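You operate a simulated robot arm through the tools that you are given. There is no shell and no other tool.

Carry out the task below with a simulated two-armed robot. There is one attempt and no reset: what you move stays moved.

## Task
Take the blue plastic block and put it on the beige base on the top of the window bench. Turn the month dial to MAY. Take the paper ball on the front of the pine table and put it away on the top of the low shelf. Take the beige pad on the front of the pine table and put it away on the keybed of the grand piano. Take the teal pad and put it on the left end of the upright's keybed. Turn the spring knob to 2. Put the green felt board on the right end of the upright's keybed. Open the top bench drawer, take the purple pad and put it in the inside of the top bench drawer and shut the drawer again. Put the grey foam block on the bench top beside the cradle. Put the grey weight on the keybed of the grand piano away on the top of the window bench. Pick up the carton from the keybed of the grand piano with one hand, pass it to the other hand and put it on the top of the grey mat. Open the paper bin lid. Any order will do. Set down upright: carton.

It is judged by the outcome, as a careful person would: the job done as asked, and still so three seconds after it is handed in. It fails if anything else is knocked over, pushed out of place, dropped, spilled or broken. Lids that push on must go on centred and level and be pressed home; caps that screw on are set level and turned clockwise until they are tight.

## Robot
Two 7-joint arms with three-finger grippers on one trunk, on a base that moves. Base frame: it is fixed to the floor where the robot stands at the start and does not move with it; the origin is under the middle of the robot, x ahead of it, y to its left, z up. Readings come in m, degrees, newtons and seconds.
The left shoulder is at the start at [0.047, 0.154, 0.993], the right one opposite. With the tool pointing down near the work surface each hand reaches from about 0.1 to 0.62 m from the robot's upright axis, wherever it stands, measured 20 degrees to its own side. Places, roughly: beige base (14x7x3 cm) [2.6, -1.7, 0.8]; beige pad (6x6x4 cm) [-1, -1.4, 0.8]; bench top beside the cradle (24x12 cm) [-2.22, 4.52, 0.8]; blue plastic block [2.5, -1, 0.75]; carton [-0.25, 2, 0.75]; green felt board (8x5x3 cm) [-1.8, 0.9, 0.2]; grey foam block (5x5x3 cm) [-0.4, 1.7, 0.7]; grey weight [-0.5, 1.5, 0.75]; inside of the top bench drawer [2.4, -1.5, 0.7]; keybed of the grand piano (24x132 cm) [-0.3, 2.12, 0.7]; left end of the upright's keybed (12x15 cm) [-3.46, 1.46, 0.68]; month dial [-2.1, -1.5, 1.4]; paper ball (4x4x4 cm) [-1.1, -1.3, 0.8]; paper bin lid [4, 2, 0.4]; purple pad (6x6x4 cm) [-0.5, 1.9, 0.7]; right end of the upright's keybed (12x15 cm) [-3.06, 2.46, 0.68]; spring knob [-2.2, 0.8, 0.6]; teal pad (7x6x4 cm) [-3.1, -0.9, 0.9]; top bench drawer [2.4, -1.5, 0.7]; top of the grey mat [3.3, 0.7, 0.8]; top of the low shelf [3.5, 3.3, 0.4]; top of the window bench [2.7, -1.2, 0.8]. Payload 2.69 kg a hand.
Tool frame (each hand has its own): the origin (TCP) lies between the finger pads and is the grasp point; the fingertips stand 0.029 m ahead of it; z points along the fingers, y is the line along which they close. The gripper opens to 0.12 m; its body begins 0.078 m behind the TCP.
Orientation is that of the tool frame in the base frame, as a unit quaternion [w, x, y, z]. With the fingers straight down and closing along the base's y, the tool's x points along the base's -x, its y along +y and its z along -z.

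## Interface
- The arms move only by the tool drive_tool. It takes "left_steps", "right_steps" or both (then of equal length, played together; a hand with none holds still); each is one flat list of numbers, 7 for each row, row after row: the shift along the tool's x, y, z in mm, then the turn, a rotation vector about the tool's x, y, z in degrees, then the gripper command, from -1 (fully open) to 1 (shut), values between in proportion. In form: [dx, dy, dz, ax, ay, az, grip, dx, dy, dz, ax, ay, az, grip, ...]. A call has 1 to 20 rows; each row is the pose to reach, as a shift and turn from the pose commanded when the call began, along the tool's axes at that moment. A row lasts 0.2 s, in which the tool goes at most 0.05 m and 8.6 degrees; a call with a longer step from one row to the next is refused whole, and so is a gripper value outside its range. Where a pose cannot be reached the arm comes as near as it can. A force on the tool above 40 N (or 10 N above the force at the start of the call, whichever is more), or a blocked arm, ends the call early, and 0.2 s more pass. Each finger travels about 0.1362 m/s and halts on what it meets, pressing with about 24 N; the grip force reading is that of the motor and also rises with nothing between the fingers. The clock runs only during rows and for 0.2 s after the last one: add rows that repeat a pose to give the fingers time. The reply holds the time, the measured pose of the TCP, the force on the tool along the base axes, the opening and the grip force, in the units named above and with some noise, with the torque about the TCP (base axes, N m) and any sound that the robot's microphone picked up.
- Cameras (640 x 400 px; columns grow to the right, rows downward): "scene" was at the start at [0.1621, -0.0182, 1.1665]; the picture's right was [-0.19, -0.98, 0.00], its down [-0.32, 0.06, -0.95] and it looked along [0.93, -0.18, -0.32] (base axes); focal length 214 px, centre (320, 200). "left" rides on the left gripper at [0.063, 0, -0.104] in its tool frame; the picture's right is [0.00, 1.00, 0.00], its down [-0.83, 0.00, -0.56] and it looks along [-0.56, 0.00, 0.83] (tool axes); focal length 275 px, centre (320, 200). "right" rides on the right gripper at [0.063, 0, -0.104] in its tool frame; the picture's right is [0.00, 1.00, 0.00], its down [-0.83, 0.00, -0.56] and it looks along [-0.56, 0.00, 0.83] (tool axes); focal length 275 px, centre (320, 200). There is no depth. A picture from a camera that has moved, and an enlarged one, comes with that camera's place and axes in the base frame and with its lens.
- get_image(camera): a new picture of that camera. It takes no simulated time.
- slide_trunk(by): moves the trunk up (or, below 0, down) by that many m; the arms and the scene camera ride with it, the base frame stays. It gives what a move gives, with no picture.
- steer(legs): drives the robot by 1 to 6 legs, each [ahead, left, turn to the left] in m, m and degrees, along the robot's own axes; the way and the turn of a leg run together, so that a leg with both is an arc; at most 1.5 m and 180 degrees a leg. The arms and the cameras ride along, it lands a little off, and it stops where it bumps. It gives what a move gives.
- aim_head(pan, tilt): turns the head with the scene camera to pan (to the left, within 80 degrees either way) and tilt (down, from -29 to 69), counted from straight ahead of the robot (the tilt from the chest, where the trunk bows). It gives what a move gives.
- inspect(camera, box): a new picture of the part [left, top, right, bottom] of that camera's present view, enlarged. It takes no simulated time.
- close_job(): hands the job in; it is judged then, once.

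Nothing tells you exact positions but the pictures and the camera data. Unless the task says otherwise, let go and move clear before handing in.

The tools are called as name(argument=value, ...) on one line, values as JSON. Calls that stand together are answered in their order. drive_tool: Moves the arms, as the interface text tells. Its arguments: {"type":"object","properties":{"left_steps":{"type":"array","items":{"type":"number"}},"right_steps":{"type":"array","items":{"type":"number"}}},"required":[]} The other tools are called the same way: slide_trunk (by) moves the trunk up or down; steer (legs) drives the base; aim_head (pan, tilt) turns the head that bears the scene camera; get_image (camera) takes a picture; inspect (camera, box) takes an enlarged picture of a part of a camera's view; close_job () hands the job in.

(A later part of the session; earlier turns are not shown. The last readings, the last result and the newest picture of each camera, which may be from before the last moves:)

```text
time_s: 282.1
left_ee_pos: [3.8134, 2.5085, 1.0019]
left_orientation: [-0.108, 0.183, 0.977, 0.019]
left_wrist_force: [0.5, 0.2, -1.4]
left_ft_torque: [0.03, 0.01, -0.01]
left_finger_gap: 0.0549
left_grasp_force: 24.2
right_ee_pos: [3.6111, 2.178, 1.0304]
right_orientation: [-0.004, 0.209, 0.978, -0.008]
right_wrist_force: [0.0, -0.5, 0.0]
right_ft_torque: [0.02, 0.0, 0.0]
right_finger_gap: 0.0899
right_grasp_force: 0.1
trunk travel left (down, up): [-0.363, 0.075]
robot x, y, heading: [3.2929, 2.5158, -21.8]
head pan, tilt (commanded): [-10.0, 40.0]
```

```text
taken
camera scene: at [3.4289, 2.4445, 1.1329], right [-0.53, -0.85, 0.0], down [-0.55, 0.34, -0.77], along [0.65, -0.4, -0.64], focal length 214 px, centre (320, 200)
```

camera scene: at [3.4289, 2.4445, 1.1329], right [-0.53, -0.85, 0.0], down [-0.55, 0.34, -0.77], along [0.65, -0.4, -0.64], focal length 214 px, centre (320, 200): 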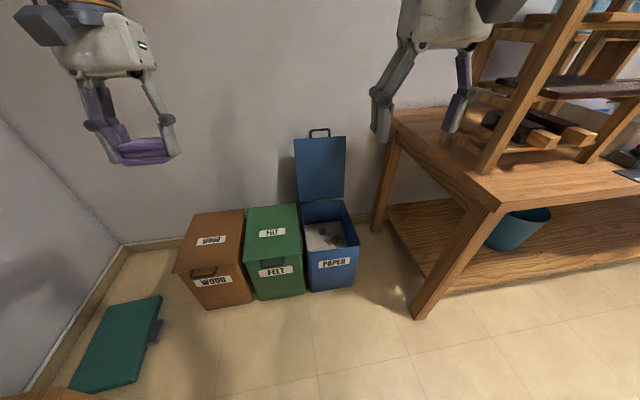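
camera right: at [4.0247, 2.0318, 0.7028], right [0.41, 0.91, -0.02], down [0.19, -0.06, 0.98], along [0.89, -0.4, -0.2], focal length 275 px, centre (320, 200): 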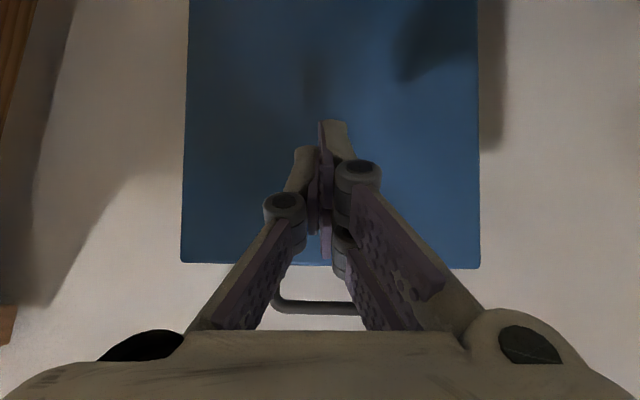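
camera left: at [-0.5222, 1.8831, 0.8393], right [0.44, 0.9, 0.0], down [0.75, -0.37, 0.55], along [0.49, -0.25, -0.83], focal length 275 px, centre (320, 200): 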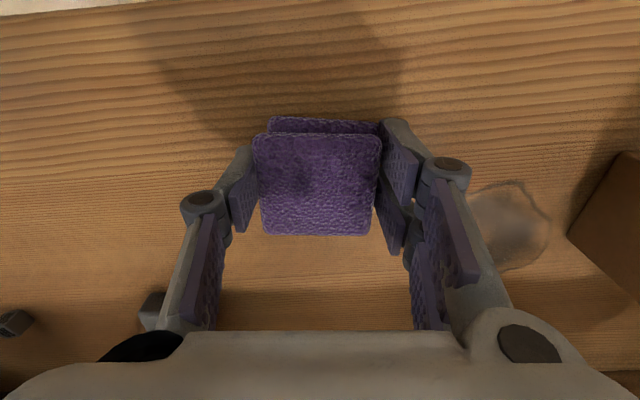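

The paper bin is open. Next is the window bench, so I'll level the left hand holding the purple pad and drive along the bench fronts.

drive_tool(left_steps=[22, 0, -24, 0, -2.5, 0, 0.6, 44, 0, -48, 0, -5, 0, 0.6, 66, 0, -72, 0, -7.5, 0, 0.6, 88, 0, -96, 0, -10, 0, 0.6, 110, 0, -120, 0, -12.5, 0, 0.6], right_steps=[10, 0, -20, 0, 0, 0, -0.5, 20, 0, -40, 0, 0, 0, -0.5, 30, 0, -60, 0, 0, 0, -0.5, 40, 0, -80, 0, 0, 0, -0.5, 50, 0, -90, 0, 0, 0, -0.5])

steer(legs=[[-0.3, 0, 0], [0, 0, -89.7], [1.5, 0, 0], [1.4, 0, 0], [0, 0, 89.7]])

aim_head(pan=0, tilt=25)

get_image(camera="scene")

aim_head(pan=-45, tilt=25)

get_image(camera="scene")

```text
time_s: 283.3
left_ee_pos: [3.7492, 2.5366, 1.1197]
left_orientation: [-0.001, 0.184, 0.983, -0.001]
left_wrist_force: [0.2, -0.7, -0.5]
left_ft_torque: [0.02, 0.0, -0.02]
left_finger_gap: 0.0553
left_grasp_force: 23.6
left hand out of reach, approached as far as the arm can: row 5
right_ee_pos: [3.5682, 2.2024, 1.1133]
right_orientation: [-0.004, 0.209, 0.978, -0.009]
right_wrist_force: [0.5, 0.6, 0.2]
right_ft_torque: [-0.02, 0.0, 0.0]
right_finger_gap: 0.0899
right_grasp_force: 0.1
right hand out of reach, approached as far as the arm can: row 5
trunk travel left (down, up): [-0.363, 0.075]
robot x, y, heading: [3.292, 2.5137, -21.8]
head pan, tilt (commanded): [-10.0, 40.0]
```

```text
time_s: 306.4
left_ee_pos: [2.4109, -0.0002, 1.1184]
left_orientation: [0.0, 0.183, 0.983, -0.002]
left_wrist_force: [-0.3, -0.5, 0.2]
left_ft_torque: [-0.03, -0.03, 0.0]
left_finger_gap: 0.0554
left_grasp_force: 24.2
right_ee_pos: [2.229, -0.3346, 1.114]
right_orientation: [-0.003, 0.208, 0.978, -0.009]
right_wrist_force: [0.0, 0.0, -0.4]
right_ft_torque: [0.0, 0.01, 0.01]
right_finger_gap: 0.0899
right_grasp_force: 0.0
trunk travel left (down, up): [-0.363, 0.075]
robot x, y, heading: [1.9476, -0.0231, -21.6]
head pan, tilt (commanded): [-10.0, 40.0]
```

```text
time_s: 307.1
left_ee_pos: [2.4082, -0.0005, 1.119]
left_orientation: [0.0, 0.182, 0.983, -0.001]
left_wrist_force: [0.1, -0.2, -1.3]
left_ft_torque: [-0.01, -0.04, 0.0]
left_finger_gap: 0.055
left_grasp_force: 24.1
right_ee_pos: [2.2302, -0.3357, 1.1131]
right_orientation: [-0.003, 0.208, 0.978, -0.008]
right_wrist_force: [-0.4, 0.2, -0.5]
right_ft_torque: [0.02, -0.01, 0.02]
right_finger_gap: 0.0899
right_grasp_force: 0.0
trunk travel left (down, up): [-0.363, 0.075]
robot x, y, heading: [1.9509, -0.021, -21.5]
head pan, tilt (commanded): [0.0, 25.0]
```

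```text
taken
camera scene: at [2.1022, -0.082, 1.1563], right [-0.37, -0.93, 0.0], down [-0.39, 0.16, -0.91], along [0.84, -0.33, -0.42], focal length 214 px, centre (320, 200)
```

scene: 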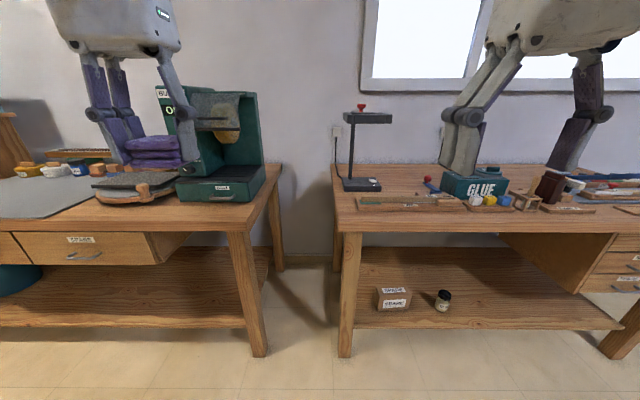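

```text
time_s: 308.2
left_ee_pos: [2.4099, 0.0001, 1.1183]
left_orientation: [-0.001, 0.182, 0.983, -0.002]
left_wrist_force: [-1.3, -0.5, -1.2]
left_ft_torque: [0.01, -0.02, -0.02]
left_finger_gap: 0.0551
left_grasp_force: 23.5
right_ee_pos: [2.2296, -0.3357, 1.1138]
right_orientation: [-0.003, 0.207, 0.978, -0.008]
right_wrist_force: [0.9, 0.0, 0.1]
right_ft_torque: [0.0, -0.02, -0.01]
right_finger_gap: 0.0899
right_grasp_force: 0.0
trunk travel left (down, up): [-0.363, 0.075]
robot x, y, heading: [1.953, -0.0226, -21.3]
head pan, tilt (commanded): [-45.0, 25.0]
```

```text
taken
camera scene: at [2.0533, -0.1327, 1.1563], right [-0.92, -0.4, 0.0], down [-0.17, 0.39, -0.91], along [0.36, -0.83, -0.42], focal length 214 px, centre (320, 200)
```

scene: 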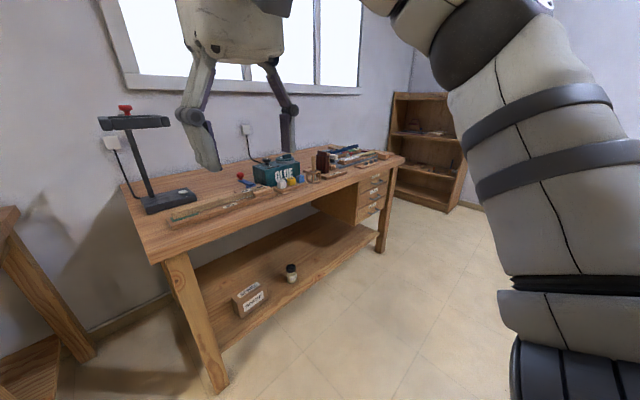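

steer(legs=[[0.2, -1.2, 0]])

aim_head(pan=0, tilt=30)

get_image(camera="scene")

get_image(camera="right")

```text
time_s: 317.8
left_ee_pos: [2.1493, -1.1972, 1.1191]
left_orientation: [-0.002, 0.182, 0.983, -0.002]
left_wrist_force: [0.1, 1.0, -0.3]
left_ft_torque: [0.03, 0.02, 0.03]
left_finger_gap: 0.0552
left_grasp_force: 24.2
right_ee_pos: [1.9696, -1.5327, 1.1149]
right_orientation: [-0.003, 0.208, 0.978, -0.009]
right_wrist_force: [0.2, -0.7, 0.3]
right_ft_torque: [-0.02, 0.01, 0.0]
right_finger_gap: 0.0898
right_grasp_force: 0.0
trunk travel left (down, up): [-0.363, 0.075]
robot x, y, heading: [1.692, -1.2178, -21.3]
head pan, tilt (commanded): [-45.0, 25.0]
```

```text
time_s: 318.9
left_ee_pos: [2.1489, -1.1952, 1.1184]
left_orientation: [-0.001, 0.182, 0.983, -0.001]
left_wrist_force: [-0.4, 0.1, -0.6]
left_ft_torque: [0.02, -0.01, 0.02]
left_finger_gap: 0.0553
left_grasp_force: 24.2
right_ee_pos: [1.9702, -1.5321, 1.1137]
right_orientation: [-0.003, 0.207, 0.978, -0.009]
right_wrist_force: [-0.3, -0.7, 0.7]
right_ft_torque: [-0.01, -0.02, -0.01]
right_finger_gap: 0.09
right_grasp_force: 0.1
trunk travel left (down, up): [-0.363, 0.075]
robot x, y, heading: [1.6943, -1.222, -21.4]
head pan, tilt (commanded): [0.0, 30.0]
```

```text
taken
camera scene: at [1.8407, -1.2778, 1.1484], right [-0.37, -0.93, 0.0], down [-0.46, 0.18, -0.87], along [0.81, -0.32, -0.5], focal length 214 px, centre (320, 200)
```

scene: 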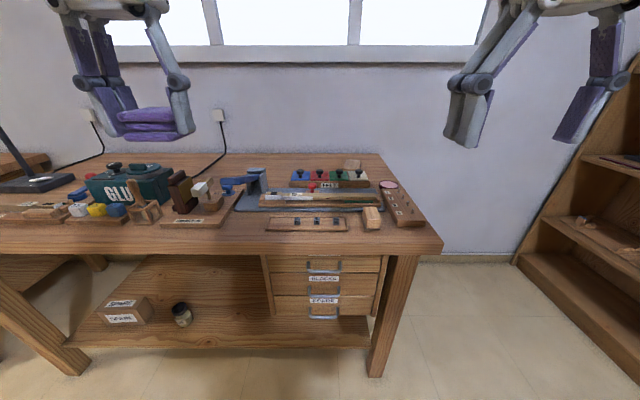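

```text
taken
camera right: at [1.9131, -1.5039, 1.2183], right [0.4, 0.92, -0.02], down [0.77, -0.33, 0.55], along [0.5, -0.24, -0.83], focal length 275 px, centre (320, 200)
```

right: 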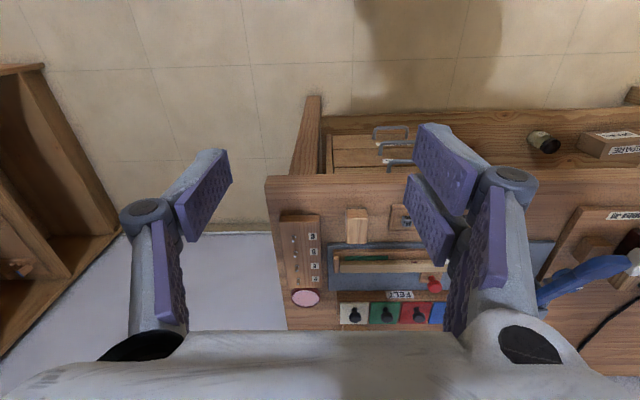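

Now the bench with its drawers is in front. I'll zoom in on the bench top and drawers.

inspect(camera="scene", box=[0, 150, 230, 260])

inspect(camera="scene", box=[220, 150, 450, 260])

inspect(camera="scene", box=[250, 230, 420, 340])

```text
2.78 times, centred on (115, 205) of scene
camera zoom: at [1.8407, -1.2778, 1.1484], right [-0.37, -0.93, 0.0], down [-0.46, 0.18, -0.87], along [0.81, -0.32, -0.5], focal length 597 px, centre (890, 186)
```

zoom: 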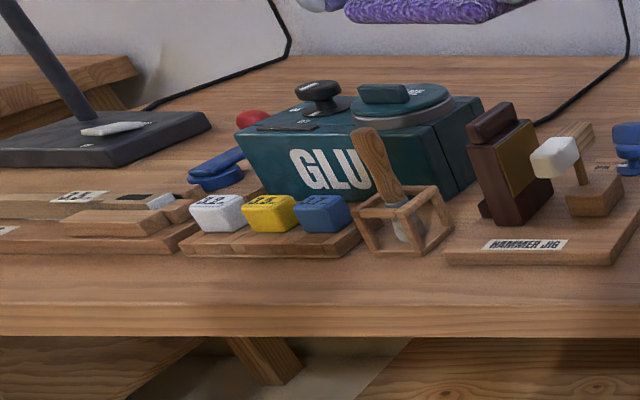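

```text
2.78 times, centred on (335, 205) of scene
camera zoom: at [1.8407, -1.2778, 1.1484], right [-0.37, -0.93, 0.0], down [-0.46, 0.18, -0.87], along [0.81, -0.32, -0.5], focal length 597 px, centre (278, 186)
```

zoom: 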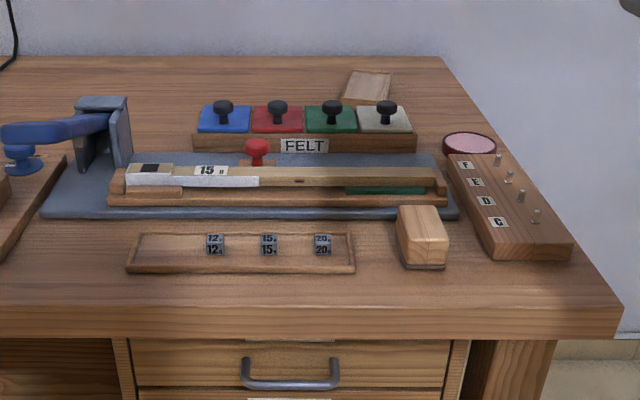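

```text
3.64 times, centred on (335, 285) of scene
camera zoom: at [1.8407, -1.2778, 1.1484], right [-0.37, -0.93, 0.0], down [-0.46, 0.18, -0.87], along [0.81, -0.32, -0.5], focal length 780 px, centre (266, -109)
```

zoom: 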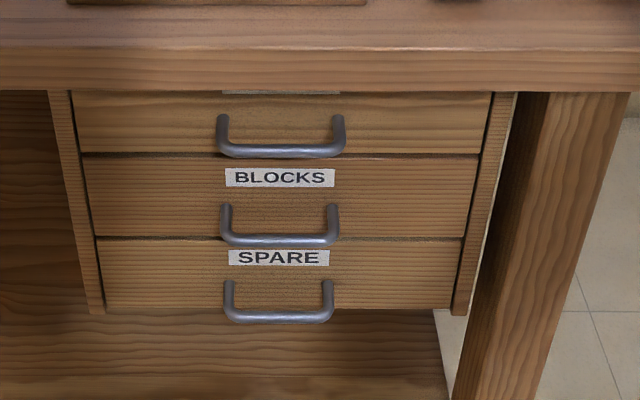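

The beige base is the block at the bench's back right, near (2.65, -1.76); the blue block is on the strip beside the GLUE pot; and the top drawer has a bar handle. I'll zoom in with the right camera for handle geometry.

inspect(camera="right", box=[300, 90, 460, 200])

aim_head(pan=0, tilt=45)

inspect(camera="scene", box=[220, 80, 450, 260])

```text
3.64 times, centred on (380, 145) of right
camera zoom: at [1.9131, -1.5039, 1.2183], right [0.4, 0.92, -0.02], down [0.77, -0.33, 0.55], along [0.5, -0.24, -0.83], focal length 1001 px, centre (102, 400)
```

zoom: 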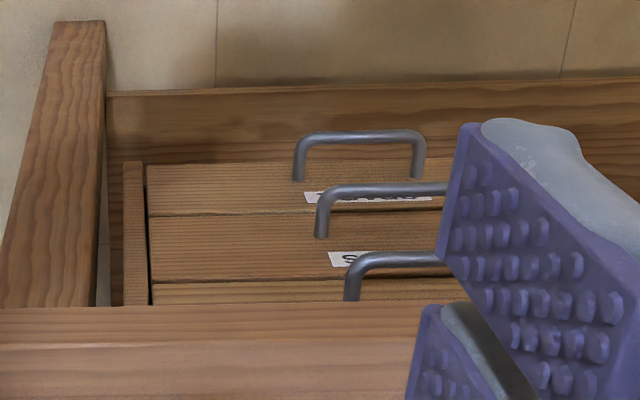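

```text
time_s: 319.6
left_ee_pos: [2.149, -1.196, 1.1176]
left_orientation: [-0.001, 0.183, 0.983, -0.002]
left_wrist_force: [0.3, 0.6, 0.3]
left_ft_torque: [0.01, -0.03, 0.03]
left_finger_gap: 0.0551
left_grasp_force: 24.2
right_ee_pos: [1.9702, -1.5316, 1.1133]
right_orientation: [-0.004, 0.208, 0.978, -0.009]
right_wrist_force: [0.2, -0.5, -0.6]
right_ft_torque: [0.0, 0.02, 0.01]
right_finger_gap: 0.0899
right_grasp_force: 0.1
trunk travel left (down, up): [-0.363, 0.075]
robot x, y, heading: [1.6933, -1.2189, -21.5]
head pan, tilt (commanded): [0.0, 45.0]
```

```text
2.22 times, centred on (335, 170) of scene
camera zoom: at [1.8322, -1.2743, 1.1258], right [-0.37, -0.93, 0.0], down [-0.66, 0.26, -0.71], along [0.66, -0.26, -0.71], focal length 477 px, centre (287, 267)
```

zoom: 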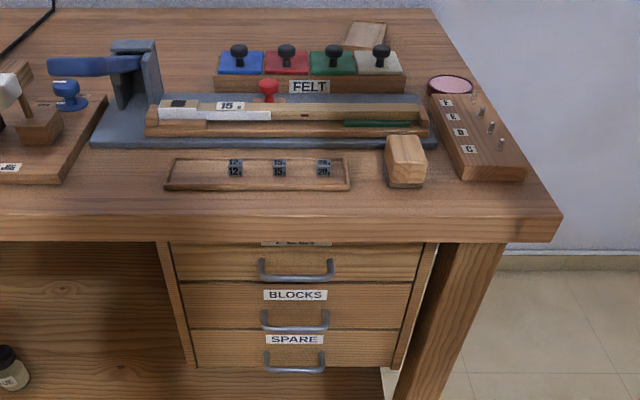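

The top drawer's handle bar is at about (2.21, -1.44, 0.70), just under the bench edge, so I must pinch it from the front with the hand pitched 45° and rolled 90°. I'll shift the base left 0.12 m and start re-orienting the right hand.

steer(legs=[[0, 0.12, 0]])

drive_tool(right_steps=[0, 5, 10, 0, 0, -8.2, -0.5, 0, 10, 20, 0, 0, -16.4, -0.5, 0, 15, 30, 0, 0, -24.6, -0.3, 0, 20, 40, 0, 0, -32.8, -0.3, 0, 25, 50, 0, 0, -41, -0.3, 0, 30, 60, 0, 0, -49.2, -0.3, 0, 35, 70, 0, 0, -57.4, -0.3, 0, 40, 80, 0, 0, -65.6, -0.3, 0, 45, 90, 0, 0, -73.8, -0.3, 0, 50, 100, 0, 0, -82, -0.3, 0, 55, 110, 0, 0, -90, -0.3])

get_image(camera="scene")

```text
time_s: 321.2
left_ee_pos: [2.193, -1.0865, 1.1186]
left_orientation: [-0.001, 0.182, 0.983, -0.001]
left_wrist_force: [-0.3, 0.2, 0.1]
left_ft_torque: [-0.03, 0.0, 0.0]
left_finger_gap: 0.0552
left_grasp_force: 24.4
right_ee_pos: [2.0123, -1.4214, 1.113]
right_orientation: [-0.004, 0.208, 0.978, -0.009]
right_wrist_force: [-0.2, 0.2, 0.9]
right_ft_torque: [-0.01, 0.0, 0.04]
right_finger_gap: 0.0901
right_grasp_force: 0.0
trunk travel left (down, up): [-0.363, 0.075]
robot x, y, heading: [1.7331, -1.109, -21.6]
head pan, tilt (commanded): [0.0, 45.0]
```

```text
time_s: 323.6
left_ee_pos: [2.193, -1.0853, 1.1192]
left_orientation: [0.0, 0.183, 0.983, -0.001]
left_wrist_force: [-0.2, -0.2, 0.2]
left_ft_torque: [0.01, 0.04, -0.01]
left_finger_gap: 0.0551
left_grasp_force: 23.7
right_ee_pos: [2.0347, -1.3732, 1.0031]
right_orientation: [-0.008, -0.547, 0.837, -0.003]
right_wrist_force: [0.2, -0.2, 0.6]
right_ft_torque: [-0.02, 0.01, -0.03]
right_finger_gap: 0.0781
right_grasp_force: 0.0
trunk travel left (down, up): [-0.363, 0.075]
robot x, y, heading: [1.7309, -1.1053, -21.8]
head pan, tilt (commanded): [0.0, 45.0]
```

```text
taken
camera scene: at [1.8755, -1.1648, 1.1257], right [-0.37, -0.93, 0.0], down [-0.66, 0.26, -0.71], along [0.66, -0.26, -0.71], focal length 214 px, centre (320, 200)
```

scene: 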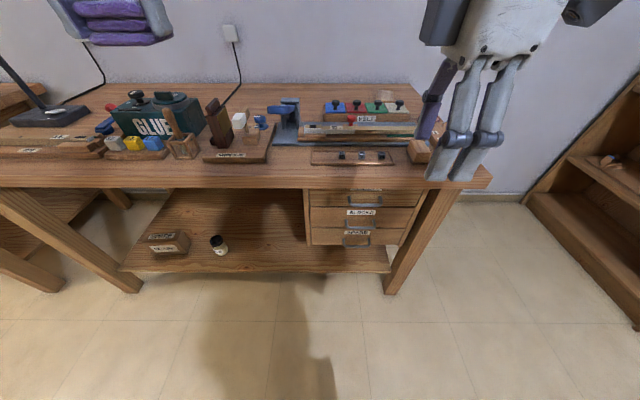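

drive_tool(right_steps=[-1, -15, 34, 6.4, 0, 0, -0.3, -2, -30, 68, 12.8, 0, 0, -0.3, -3, -46, 102, 19.3, 0, 0, -0.3, -4, -62, 137, 25.7, 0, 0, -0.3, -5, -77, 171, 32.1, 0, 0, -0.3, -6, -93, 205, 38.6, 0, 0, -0.3, -6, -108, 239, 45, 0, 0, -0.3, -6, -108, 239, 45, 0, 0, -0.3])

get_image(camera="scene")

get_image(camera="right")

```text
time_s: 325.4
left_ee_pos: [2.1919, -1.0869, 1.1183]
left_orientation: [0.0, 0.183, 0.983, -0.001]
left_wrist_force: [-0.2, 0.2, -0.6]
left_ft_torque: [-0.01, -0.01, -0.01]
left_finger_gap: 0.0554
left_grasp_force: 23.8
right_ee_pos: [2.1329, -1.4123, 0.7626]
right_orientation: [0.201, -0.506, 0.774, -0.324]
right_wrist_force: [-0.5, 0.1, 0.9]
right_ft_torque: [0.0, 0.01, 0.02]
right_finger_gap: 0.0782
right_grasp_force: 0.1
trunk travel left (down, up): [-0.363, 0.075]
robot x, y, heading: [1.7362, -1.1076, -21.7]
head pan, tilt (commanded): [0.0, 45.0]
```

```text
taken
camera scene: at [1.8752, -1.1647, 1.1258], right [-0.37, -0.93, 0.0], down [-0.66, 0.26, -0.71], along [0.66, -0.26, -0.71], focal length 214 px, centre (320, 200)
```

scene: 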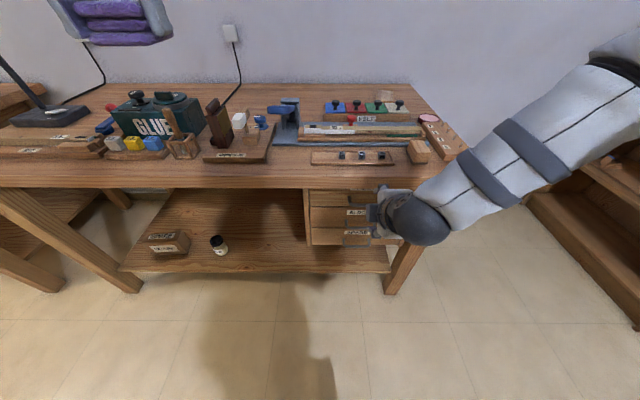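

```text
taken
camera right: at [2.0404, -1.4382, 0.8375], right [-0.65, 0.27, -0.7], down [-0.02, 0.93, 0.38], along [0.76, 0.26, -0.6], focal length 275 px, centre (320, 200)
```

right: 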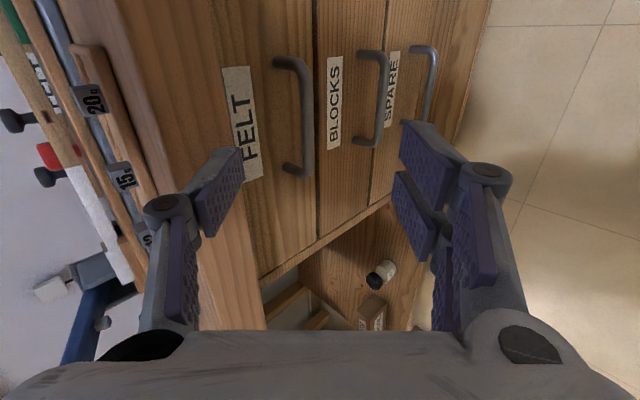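

The camera shows the FELT top-drawer handle well centred, about 97 mm ahead. I'll narrow the fingers to 40 mm and advance to put the single finger behind the bar.

drive_tool(right_steps=[0, 0, 0, 0, 0, 0, 0.33, 0, 0, 15, 0, 0, 0, 0.33, 0, 0, 30, 0, 0, 0, 0.33, 0, 0, 45, 0, 0, 0, 0.33, 0, 0, 55, 0, 0, 0, 0.33, 0, 0, 55, 0, 0, 0, 0.33])

get_image(camera="right")

```text
time_s: 326.8
left_ee_pos: [2.1908, -1.0869, 1.1188]
left_orientation: [-0.001, 0.183, 0.983, -0.002]
left_wrist_force: [0.3, -0.5, -0.2]
left_ft_torque: [-0.01, 0.01, 0.0]
left_finger_gap: 0.0551
left_grasp_force: 24.1
right_ee_pos: [2.169, -1.4304, 0.7241]
right_orientation: [0.201, -0.506, 0.774, -0.324]
right_wrist_force: [1.0, 0.2, 0.7]
right_ft_torque: [-0.01, -0.05, 0.02]
right_finger_gap: 0.0404
right_grasp_force: 0.0
trunk travel left (down, up): [-0.363, 0.075]
robot x, y, heading: [1.7324, -1.1049, -21.5]
head pan, tilt (commanded): [0.0, 45.0]
```

```text
taken
camera right: at [2.0768, -1.4572, 0.7986], right [-0.66, 0.27, -0.7], down [-0.02, 0.93, 0.38], along [0.75, 0.26, -0.6], focal length 275 px, centre (320, 200)
```

right: 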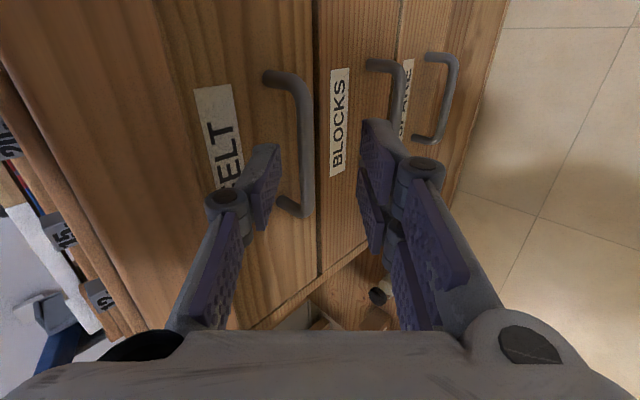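

drive_tool(right_steps=[-2, 0, 10, 0, 0, 0, 0.33, -4, 0, 20, 0, 0, 0, 0.33, -4, 0, 28, 0, 0, 0, 0.33, -4, 0, 28, 0, 0, 0, 0.33])

get_image(camera="right")

```text
time_s: 327.8
left_ee_pos: [2.1914, -1.0865, 1.1185]
left_orientation: [-0.001, 0.183, 0.983, -0.002]
left_wrist_force: [-0.1, -1.1, -0.4]
left_ft_torque: [-0.01, -0.01, 0.0]
left_finger_gap: 0.0552
left_grasp_force: 23.9
right_ee_pos: [2.1865, -1.435, 0.7045]
right_orientation: [0.201, -0.506, 0.774, -0.324]
right_wrist_force: [0.9, 0.8, 0.5]
right_ft_torque: [0.0, 0.01, -0.03]
right_finger_gap: 0.0403
right_grasp_force: 0.0
trunk travel left (down, up): [-0.363, 0.075]
robot x, y, heading: [1.7357, -1.11, -21.4]
head pan, tilt (commanded): [0.0, 45.0]
```

```text
taken
camera right: at [2.0956, -1.462, 0.78], right [-0.66, 0.27, -0.7], down [-0.02, 0.93, 0.38], along [0.76, 0.26, -0.6], focal length 275 px, centre (320, 200)
```

right: 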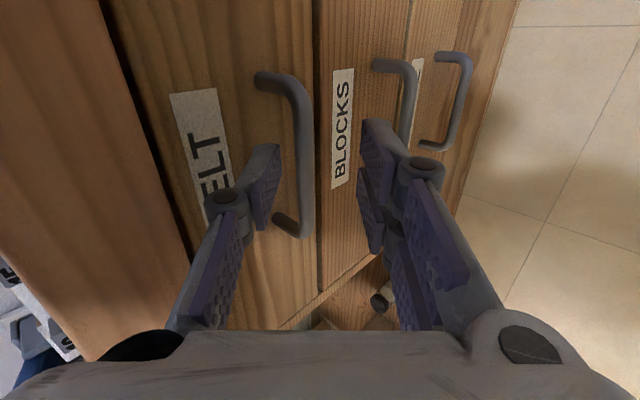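

drive_tool(right_steps=[0, 0, 5, 0, 0, 0, 0.33, 0, 0, 11, 0, 0, 0, 0.33, 0, 0, 11, 0, 0, 0, 0.6, 0, 0, 11, 0, 0, 0, 0.9, 0, 0, 11, 0, 0, 0, 0.9])

get_image(camera="right")

```text
time_s: 329.0
left_ee_pos: [2.1926, -1.0872, 1.1177]
left_orientation: [-0.001, 0.183, 0.983, -0.002]
left_wrist_force: [1.0, -0.1, -1.1]
left_ft_torque: [0.0, -0.02, 0.0]
left_finger_gap: 0.055
left_grasp_force: 24.0
right_ee_pos: [2.1928, -1.4385, 0.6966]
right_orientation: [0.201, -0.507, 0.774, -0.323]
right_wrist_force: [0.5, -0.3, 4.7]
right_ft_torque: [-0.2, 0.04, 0.19]
right_finger_gap: 0.0104
right_grasp_force: 11.4
trunk travel left (down, up): [-0.363, 0.075]
robot x, y, heading: [1.7323, -1.1084, -21.5]
head pan, tilt (commanded): [0.0, 45.0]
```

```text
taken
camera right: at [2.1017, -1.4648, 0.772], right [-0.66, 0.27, -0.7], down [-0.02, 0.93, 0.38], along [0.75, 0.26, -0.6], focal length 275 px, centre (320, 200)
```

right: 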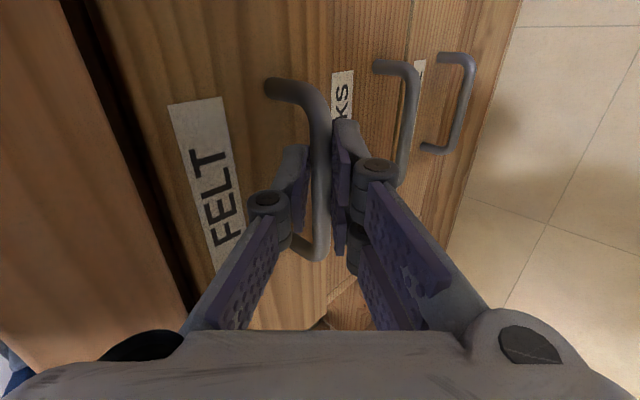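

The bar is pinched between the fingers. I'll pull by backing the base 0.06 m first and check that the drawer follows.

steer(legs=[[-0.06, 0, 0]])

get_image(camera="right")

get_image(camera="scene")

```text
time_s: 330.0
left_ee_pos: [2.1366, -1.0643, 1.1181]
left_orientation: [-0.001, 0.182, 0.983, -0.002]
left_wrist_force: [-0.7, 0.5, -0.7]
left_ft_torque: [0.01, 0.0, 0.0]
left_finger_gap: 0.0553
left_grasp_force: 24.2
right_ee_pos: [2.1382, -1.4173, 0.6969]
right_orientation: [0.201, -0.507, 0.773, -0.323]
right_wrist_force: [1.6, 2.5, -4.9]
right_ft_torque: [-0.71, 0.28, 0.93]
right_finger_gap: 0.0092
right_grasp_force: 37.0
trunk travel left (down, up): [-0.363, 0.075]
robot x, y, heading: [1.6763, -1.0894, -21.6]
head pan, tilt (commanded): [0.0, 45.0]
```

```text
taken
camera right: at [2.0468, -1.4428, 0.772], right [-0.66, 0.27, -0.7], down [-0.02, 0.93, 0.38], along [0.75, 0.26, -0.6], focal length 275 px, centre (320, 200)
```

right: 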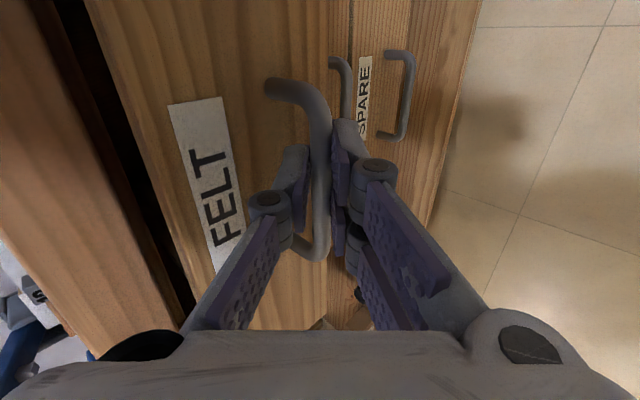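

```text
taken
camera scene: at [1.8201, -1.1428, 1.1257], right [-0.37, -0.93, 0.0], down [-0.66, 0.26, -0.71], along [0.66, -0.26, -0.71], focal length 214 px, centre (320, 200)
```

scene: 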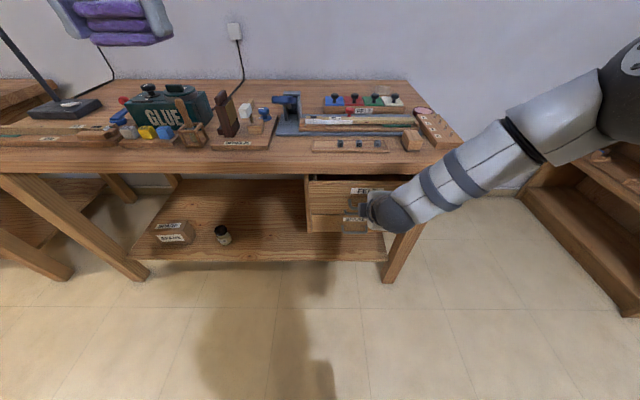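

The drawer is sliding out. I'll continue back 0.14 m.

steer(legs=[[-0.14, 0, 0]])

get_image(camera="scene")

get_image(camera="right")

```text
time_s: 331.3
left_ee_pos: [2.0053, -1.0124, 1.1182]
left_orientation: [0.0, 0.182, 0.983, -0.002]
left_wrist_force: [-0.6, -0.1, 0.4]
left_ft_torque: [-0.01, -0.01, -0.01]
left_finger_gap: 0.055
left_grasp_force: 24.1
right_ee_pos: [2.0077, -1.3642, 0.6962]
right_orientation: [0.201, -0.507, 0.773, -0.322]
right_wrist_force: [0.9, 4.0, -2.5]
right_ft_torque: [-0.62, 0.23, 0.99]
right_finger_gap: 0.0095
right_grasp_force: 36.8
trunk travel left (down, up): [-0.363, 0.075]
robot x, y, heading: [1.5437, -1.0395, -21.8]
head pan, tilt (commanded): [0.0, 45.0]
```

```text
taken
camera scene: at [1.6891, -1.091, 1.1257], right [-0.37, -0.93, 0.0], down [-0.66, 0.26, -0.71], along [0.66, -0.26, -0.71], focal length 214 px, centre (320, 200)
```

scene: 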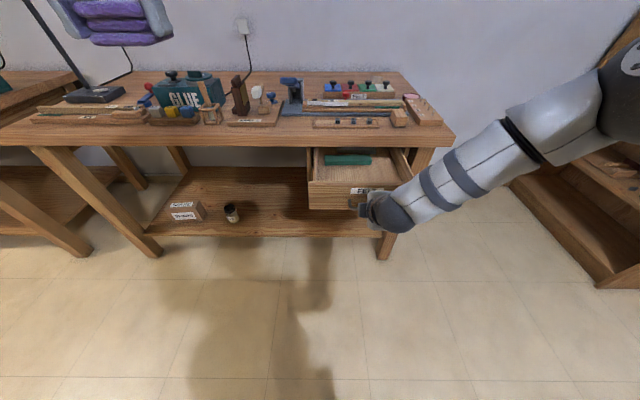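

```text
taken
camera right: at [1.9161, -1.3906, 0.772], right [-0.66, 0.27, -0.7], down [-0.02, 0.93, 0.38], along [0.75, 0.27, -0.6], focal length 275 px, centre (320, 200)
```

right: 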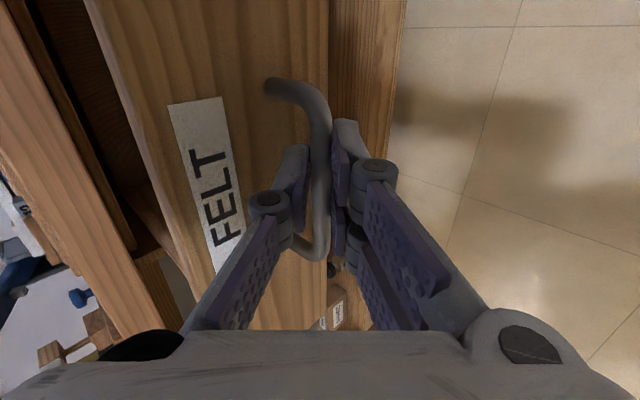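

inspect(camera="scene", box=[280, 120, 440, 230])

```text
3.64 times, centred on (360, 175) of scene
camera zoom: at [1.6891, -1.091, 1.1257], right [-0.37, -0.93, 0.0], down [-0.66, 0.26, -0.71], along [0.66, -0.26, -0.71], focal length 780 px, centre (174, 291)
```

zoom: 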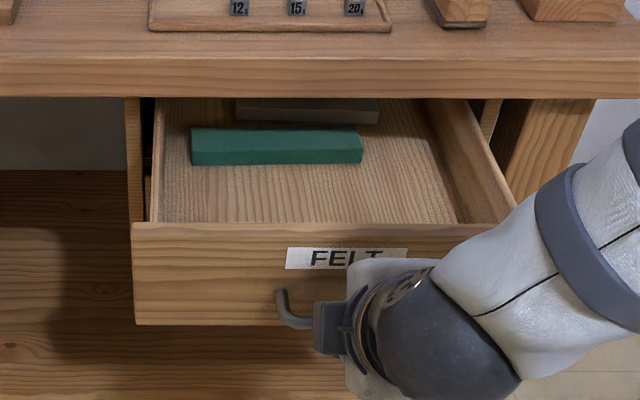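

The drawer is open about 0.2 m with a clear space in front of the green strip. I'll release the handle, retreat along the approach line, and stow the right hand.

drive_tool(right_steps=[0, 0, 0, 0, 0, 0, 0.5, 0, 0, 0, 0, 0, 0, 0.33, 0, 0, -15, 0, 0, 0, 0.33, 0, 0, -35, 0, 0, 0, 0.33, 0, 0, -60, 0, 0, 0, 0.33, 0, 0, -90, 0, 0, 0, 0.33, 0, 0, -120, 0, 0, 0, 0.33])

get_image(camera="right")

```text
time_s: 332.9
left_ee_pos: [2.0056, -1.0132, 1.1177]
left_orientation: [-0.001, 0.182, 0.983, -0.001]
left_wrist_force: [-1.4, 0.0, -0.6]
left_ft_torque: [-0.02, 0.01, 0.0]
left_finger_gap: 0.0551
left_grasp_force: 24.1
right_ee_pos: [1.9311, -1.3291, 0.7809]
right_orientation: [0.2, -0.508, 0.773, -0.323]
right_wrist_force: [0.4, -0.3, 0.2]
right_ft_torque: [-0.01, -0.01, 0.04]
right_finger_gap: 0.0403
right_grasp_force: 0.0
trunk travel left (down, up): [-0.363, 0.075]
robot x, y, heading: [1.5481, -1.0397, -21.3]
head pan, tilt (commanded): [0.0, 45.0]
```

```text
taken
camera right: at [1.8383, -1.3549, 0.8566], right [-0.66, 0.27, -0.7], down [-0.02, 0.93, 0.38], along [0.75, 0.26, -0.6], focal length 275 px, centre (320, 200)
```

right: 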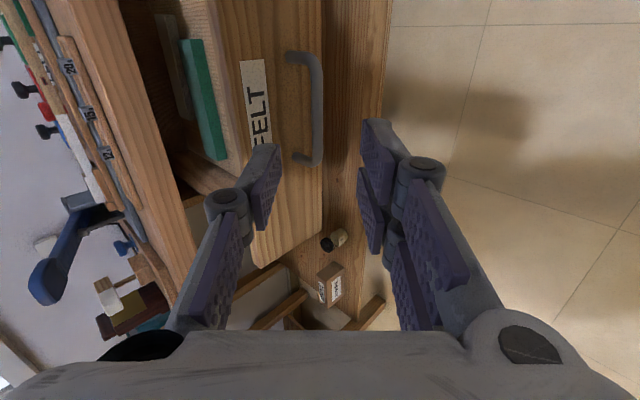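

drive_tool(right_steps=[28, -15, -25, 0, 0, 0, 0.33, 57, -30, -50, 0, 0, 0, 0.33, 86, -45, -75, 0, 0, 0, 0.33, 114, -60, -100, 0, 0, 0, 0.33, 143, -76, -126, 0, 0, 0, 0.33, 171, -91, -151, 0, 0, 0, 0.33, 200, -106, -176, 0, 0, 0, 0.33])

steer(legs=[[0.18, 0, 0]])

get_image(camera="scene")

get_image(camera="left")

```text
time_s: 334.5
left_ee_pos: [2.0054, -1.0138, 1.1183]
left_orientation: [-0.001, 0.183, 0.983, -0.001]
left_wrist_force: [0.4, 0.3, -0.8]
left_ft_torque: [-0.01, -0.01, -0.02]
left_finger_gap: 0.0552
left_grasp_force: 24.5
right_ee_pos: [1.8059, -1.4905, 0.9878]
right_orientation: [0.201, -0.509, 0.773, -0.322]
right_wrist_force: [0.3, -0.3, 0.5]
right_ft_torque: [0.02, 0.0, 0.0]
right_finger_gap: 0.0402
right_grasp_force: 0.1
trunk travel left (down, up): [-0.363, 0.075]
robot x, y, heading: [1.547, -1.0356, -21.4]
head pan, tilt (commanded): [0.0, 45.0]
```

```text
time_s: 336.0
left_ee_pos: [2.1735, -1.0799, 1.1185]
left_orientation: [-0.002, 0.183, 0.983, -0.002]
left_wrist_force: [-0.3, 1.2, 0.8]
left_ft_torque: [-0.01, 0.02, 0.02]
left_finger_gap: 0.0552
left_grasp_force: 24.0
right_ee_pos: [1.9724, -1.5575, 0.9852]
right_orientation: [0.201, -0.507, 0.774, -0.322]
right_wrist_force: [-0.2, 0.0, -0.4]
right_ft_torque: [0.04, 0.04, 0.02]
right_finger_gap: 0.0402
right_grasp_force: 0.0
trunk travel left (down, up): [-0.363, 0.075]
robot x, y, heading: [1.7148, -1.1001, -21.5]
head pan, tilt (commanded): [0.0, 45.0]
```

```text
taken
camera scene: at [1.8562, -1.1576, 1.1256], right [-0.37, -0.93, 0.0], down [-0.66, 0.26, -0.71], along [0.66, -0.26, -0.71], focal length 214 px, centre (320, 200)
```

scene: 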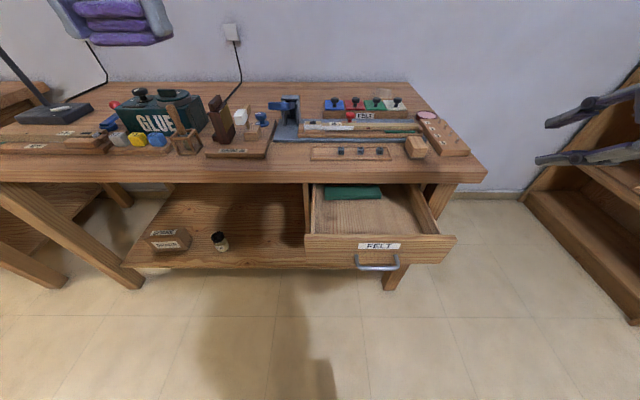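

```text
taken
camera left: at [2.1155, -1.0575, 1.2243], right [0.36, 0.93, 0.0], down [0.78, -0.3, 0.55], along [0.51, -0.2, -0.83], focal length 275 px, centre (320, 200)
```

left: 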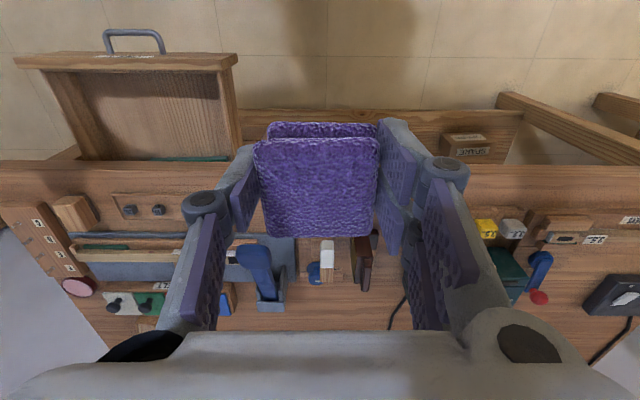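

I'll shift the base 0.15 m right so the left hand can lower the pad straight into the drawer.

steer(legs=[[0, -0.15, 0]])

get_image(camera="left")

```text
time_s: 337.8
left_ee_pos: [2.116, -1.2214, 1.1188]
left_orientation: [-0.001, 0.183, 0.983, -0.002]
left_wrist_force: [0.4, -0.4, -0.5]
left_ft_torque: [0.04, -0.02, -0.02]
left_finger_gap: 0.0549
left_grasp_force: 24.2
right_ee_pos: [1.9157, -1.6966, 0.9864]
right_orientation: [0.201, -0.508, 0.773, -0.322]
right_wrist_force: [-0.4, 0.6, 0.4]
right_ft_torque: [0.02, -0.02, 0.03]
right_finger_gap: 0.0403
right_grasp_force: 0.1
trunk travel left (down, up): [-0.363, 0.075]
robot x, y, heading: [1.659, -1.242, -21.3]
head pan, tilt (commanded): [0.0, 45.0]
```

```text
taken
camera left: at [2.059, -1.198, 1.2246], right [0.36, 0.93, 0.0], down [0.78, -0.3, 0.55], along [0.52, -0.2, -0.83], focal length 275 px, centre (320, 200)
```

left: 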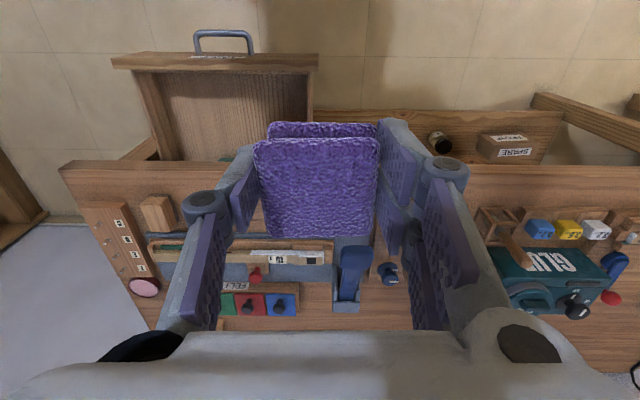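

drive_tool(left_steps=[-15, -20, 20, 0, 0, 0, 0.6, -30, -40, 40, 0, 0, 0, 0.6, -45, -60, 65, 0, 0, 0, 0.6, -60, -80, 90, 0, 0, 0, 0.6, -75, -100, 120, 0, 0, 0, 0.6, -88, -115, 155, 0, 0, 0, 0.6, -88, -115, 195, 0, 0, 0, 0.6, -88, -115, 235, 0, 0, 0, 0.6, -88, -115, 275, 0, 0, 0, 0.6, -88, -115, 310, 0, 0, 0, 0.6, -88, -115, 310, 0, 0, 0, 0.6])

get_image(camera="left")

get_image(camera="scene")

```text
time_s: 340.2
left_ee_pos: [2.1569, -1.3601, 0.8071]
left_orientation: [-0.001, 0.182, 0.983, -0.001]
left_wrist_force: [-0.4, 0.1, -0.2]
left_ft_torque: [0.0, -0.04, -0.02]
left_finger_gap: 0.0552
left_grasp_force: 24.0
right_ee_pos: [1.9168, -1.6964, 0.9864]
right_orientation: [0.202, -0.508, 0.773, -0.322]
right_wrist_force: [-0.2, 0.0, 0.2]
right_ft_torque: [0.0, 0.01, 0.0]
right_finger_gap: 0.0403
right_grasp_force: 0.0
trunk travel left (down, up): [-0.363, 0.075]
robot x, y, heading: [1.6594, -1.2423, -21.3]
head pan, tilt (commanded): [0.0, 45.0]
```

```text
taken
camera left: at [2.0991, -1.3384, 0.913], right [0.36, 0.93, 0.0], down [0.78, -0.3, 0.55], along [0.52, -0.2, -0.83], focal length 275 px, centre (320, 200)
```

left: 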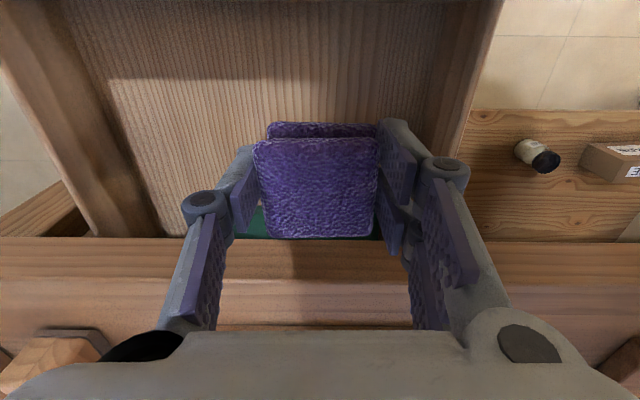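

```text
taken
camera scene: at [1.7999, -1.2981, 1.1258], right [-0.37, -0.93, 0.0], down [-0.66, 0.26, -0.71], along [0.66, -0.26, -0.71], focal length 214 px, centre (320, 200)
```

scene: 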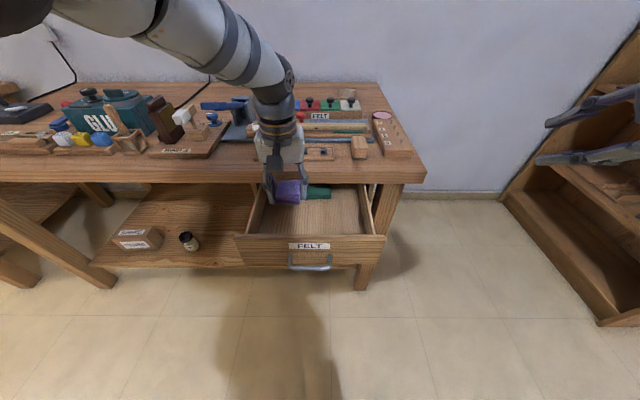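

drive_tool(left_steps=[0, 0, 30, 0, 0, 0, 0.6, 0, 0, 60, 0, 0, 0, 0.6, 0, 0, 75, 0, 0, 0, 0.6, 0, 0, 80, 0, 0, 0, 0.6, 0, 0, 84, 0, 0, 0, 0.6])

get_image(camera="left")

```text
time_s: 341.4
left_ee_pos: [2.1564, -1.3593, 0.7245]
left_orientation: [-0.002, 0.182, 0.983, -0.002]
left_wrist_force: [0.0, -0.2, -1.1]
left_ft_torque: [0.0, -0.01, -0.04]
left_finger_gap: 0.0549
left_grasp_force: 23.7
right_ee_pos: [1.9186, -1.6971, 0.9867]
right_orientation: [0.202, -0.508, 0.773, -0.321]
right_wrist_force: [-0.6, -0.3, -0.3]
right_ft_torque: [0.01, -0.04, 0.0]
right_finger_gap: 0.0402
right_grasp_force: 0.0
trunk travel left (down, up): [-0.363, 0.075]
robot x, y, heading: [1.662, -1.2358, -21.7]
head pan, tilt (commanded): [0.0, 45.0]
```

```text
taken
camera left: at [2.098, -1.3377, 0.8303], right [0.36, 0.93, 0.0], down [0.78, -0.3, 0.55], along [0.52, -0.2, -0.83], focal length 275 px, centre (320, 200)
```

left: 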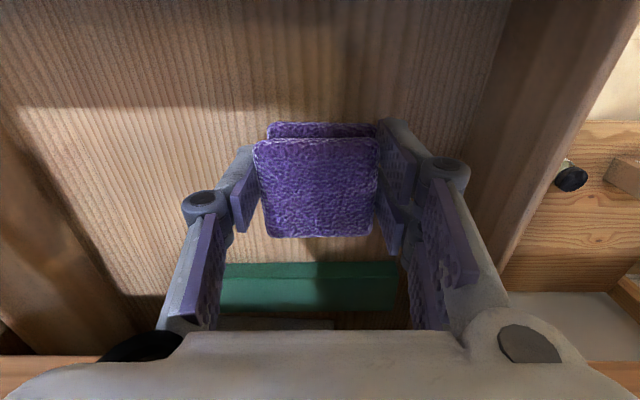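

drive_tool(left_steps=[0, 0, 3, 0, 0, 0, 0.6, 0, 0, 6, 0, 0, 0, 0.6, 0, 0, 9, 0, 0, 0, 0.6])

drive_tool(left_steps=[0, 0, 2, 0, 0, 0, 0.6, 0, 0, 4, 0, 0, 0, 0.6, 0, 0, 6, 0, 0, 0, 0.6])

```text
time_s: 342.2
left_ee_pos: [2.1558, -1.361, 0.716]
left_orientation: [-0.001, 0.183, 0.983, -0.001]
left_wrist_force: [0.7, 0.2, 0.2]
left_ft_torque: [0.01, -0.02, 0.0]
left_finger_gap: 0.0551
left_grasp_force: 24.2
right_ee_pos: [1.917, -1.6968, 0.9868]
right_orientation: [0.201, -0.508, 0.773, -0.322]
right_wrist_force: [-0.2, 0.3, 0.5]
right_ft_torque: [0.02, -0.01, 0.01]
right_finger_gap: 0.0399
right_grasp_force: 0.0
trunk travel left (down, up): [-0.363, 0.075]
robot x, y, heading: [1.6558, -1.2397, -21.5]
head pan, tilt (commanded): [0.0, 45.0]
```

```text
time_s: 343.0
left_ee_pos: [2.1567, -1.36, 0.7087]
left_orientation: [-0.002, 0.182, 0.983, -0.001]
left_wrist_force: [0.0, -0.5, -0.7]
left_ft_torque: [0.01, -0.02, 0.08]
left_finger_gap: 0.0551
left_grasp_force: 24.3
right_ee_pos: [1.9167, -1.6969, 0.9862]
right_orientation: [0.201, -0.508, 0.773, -0.322]
right_wrist_force: [-0.2, -0.3, -0.1]
right_ft_torque: [0.0, 0.02, 0.02]
right_finger_gap: 0.0402
right_grasp_force: 0.1
trunk travel left (down, up): [-0.363, 0.075]
robot x, y, heading: [1.6603, -1.243, -21.5]
head pan, tilt (commanded): [0.0, 45.0]
```

drive_tool(left_steps=[0, 0, 3, 0, 0, 0, 0.6, 0, 0, 6, 0, 0, 0, 0.6, 0, 0, 8, 0, 0, 0, 0.6])

inspect(camera="scene", box=[220, 120, 400, 280])

```text
time_s: 343.8
left_ee_pos: [2.1569, -1.3587, 0.7033]
left_orientation: [-0.001, 0.183, 0.983, -0.001]
left_wrist_force: [-0.6, 0.0, -0.5]
left_ft_torque: [-0.03, 0.0, 0.0]
left_finger_gap: 0.055
left_grasp_force: 23.6
right_ee_pos: [1.9164, -1.6972, 0.9866]
right_orientation: [0.201, -0.508, 0.774, -0.322]
right_wrist_force: [0.4, -0.6, -0.3]
right_ft_torque: [0.01, 0.0, 0.02]
right_finger_gap: 0.0402
right_grasp_force: 0.1
trunk travel left (down, up): [-0.363, 0.075]
robot x, y, heading: [1.6617, -1.2409, -21.4]
head pan, tilt (commanded): [0.0, 45.0]
```

```text
2.50 times, centred on (310, 200) of scene
camera zoom: at [1.8, -1.2982, 1.1257], right [-0.37, -0.93, 0.0], down [-0.66, 0.26, -0.71], along [0.66, -0.26, -0.71], focal length 536 px, centre (345, 200)
```

zoom: 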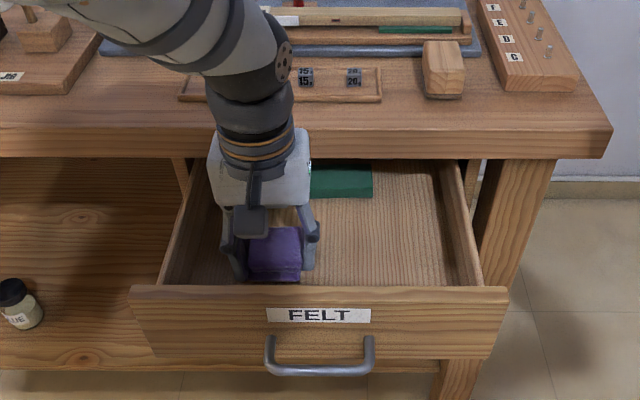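

drive_tool(left_steps=[0, 0, 3, 0, 0, 0, 0.6, 0, 0, 6, 0, 0, 0, 0.6])

drive_tool(left_steps=[0, 0, 3, 0, 0, 0, 0.6, 0, 0, 6, 0, 0, 0, 0.6])

```text
time_s: 344.4
left_ee_pos: [2.1565, -1.3596, 0.6988]
left_orientation: [0.001, 0.183, 0.983, -0.003]
left_wrist_force: [1.1, 2.8, 22.6]
left_ft_torque: [0.15, -0.41, -0.01]
left_finger_gap: 0.0551
left_grasp_force: 24.1
right_ee_pos: [1.915, -1.6966, 0.9884]
right_orientation: [0.202, -0.507, 0.773, -0.323]
right_wrist_force: [-0.4, 0.5, 0.2]
right_ft_torque: [-0.01, 0.0, -0.02]
right_finger_gap: 0.0405
right_grasp_force: 0.1
trunk travel left (down, up): [-0.363, 0.075]
robot x, y, heading: [1.6591, -1.2378, -21.3]
head pan, tilt (commanded): [0.0, 45.0]
```

```text
time_s: 345.0
left_ee_pos: [2.155, -1.3594, 0.6923]
left_orientation: [0.0, 0.183, 0.983, -0.003]
left_wrist_force: [0.6, -0.4, 30.9]
left_ft_torque: [0.11, 0.03, -0.03]
left_finger_gap: 0.0554
left_grasp_force: 23.6
right_ee_pos: [1.9146, -1.697, 0.988]
right_orientation: [0.202, -0.507, 0.773, -0.323]
right_wrist_force: [-0.9, 0.5, 0.3]
right_ft_torque: [-0.03, -0.01, -0.01]
right_finger_gap: 0.0401
right_grasp_force: 0.1
trunk travel left (down, up): [-0.363, 0.075]
robot x, y, heading: [1.6582, -1.2403, -21.2]
head pan, tilt (commanded): [0.0, 45.0]
```

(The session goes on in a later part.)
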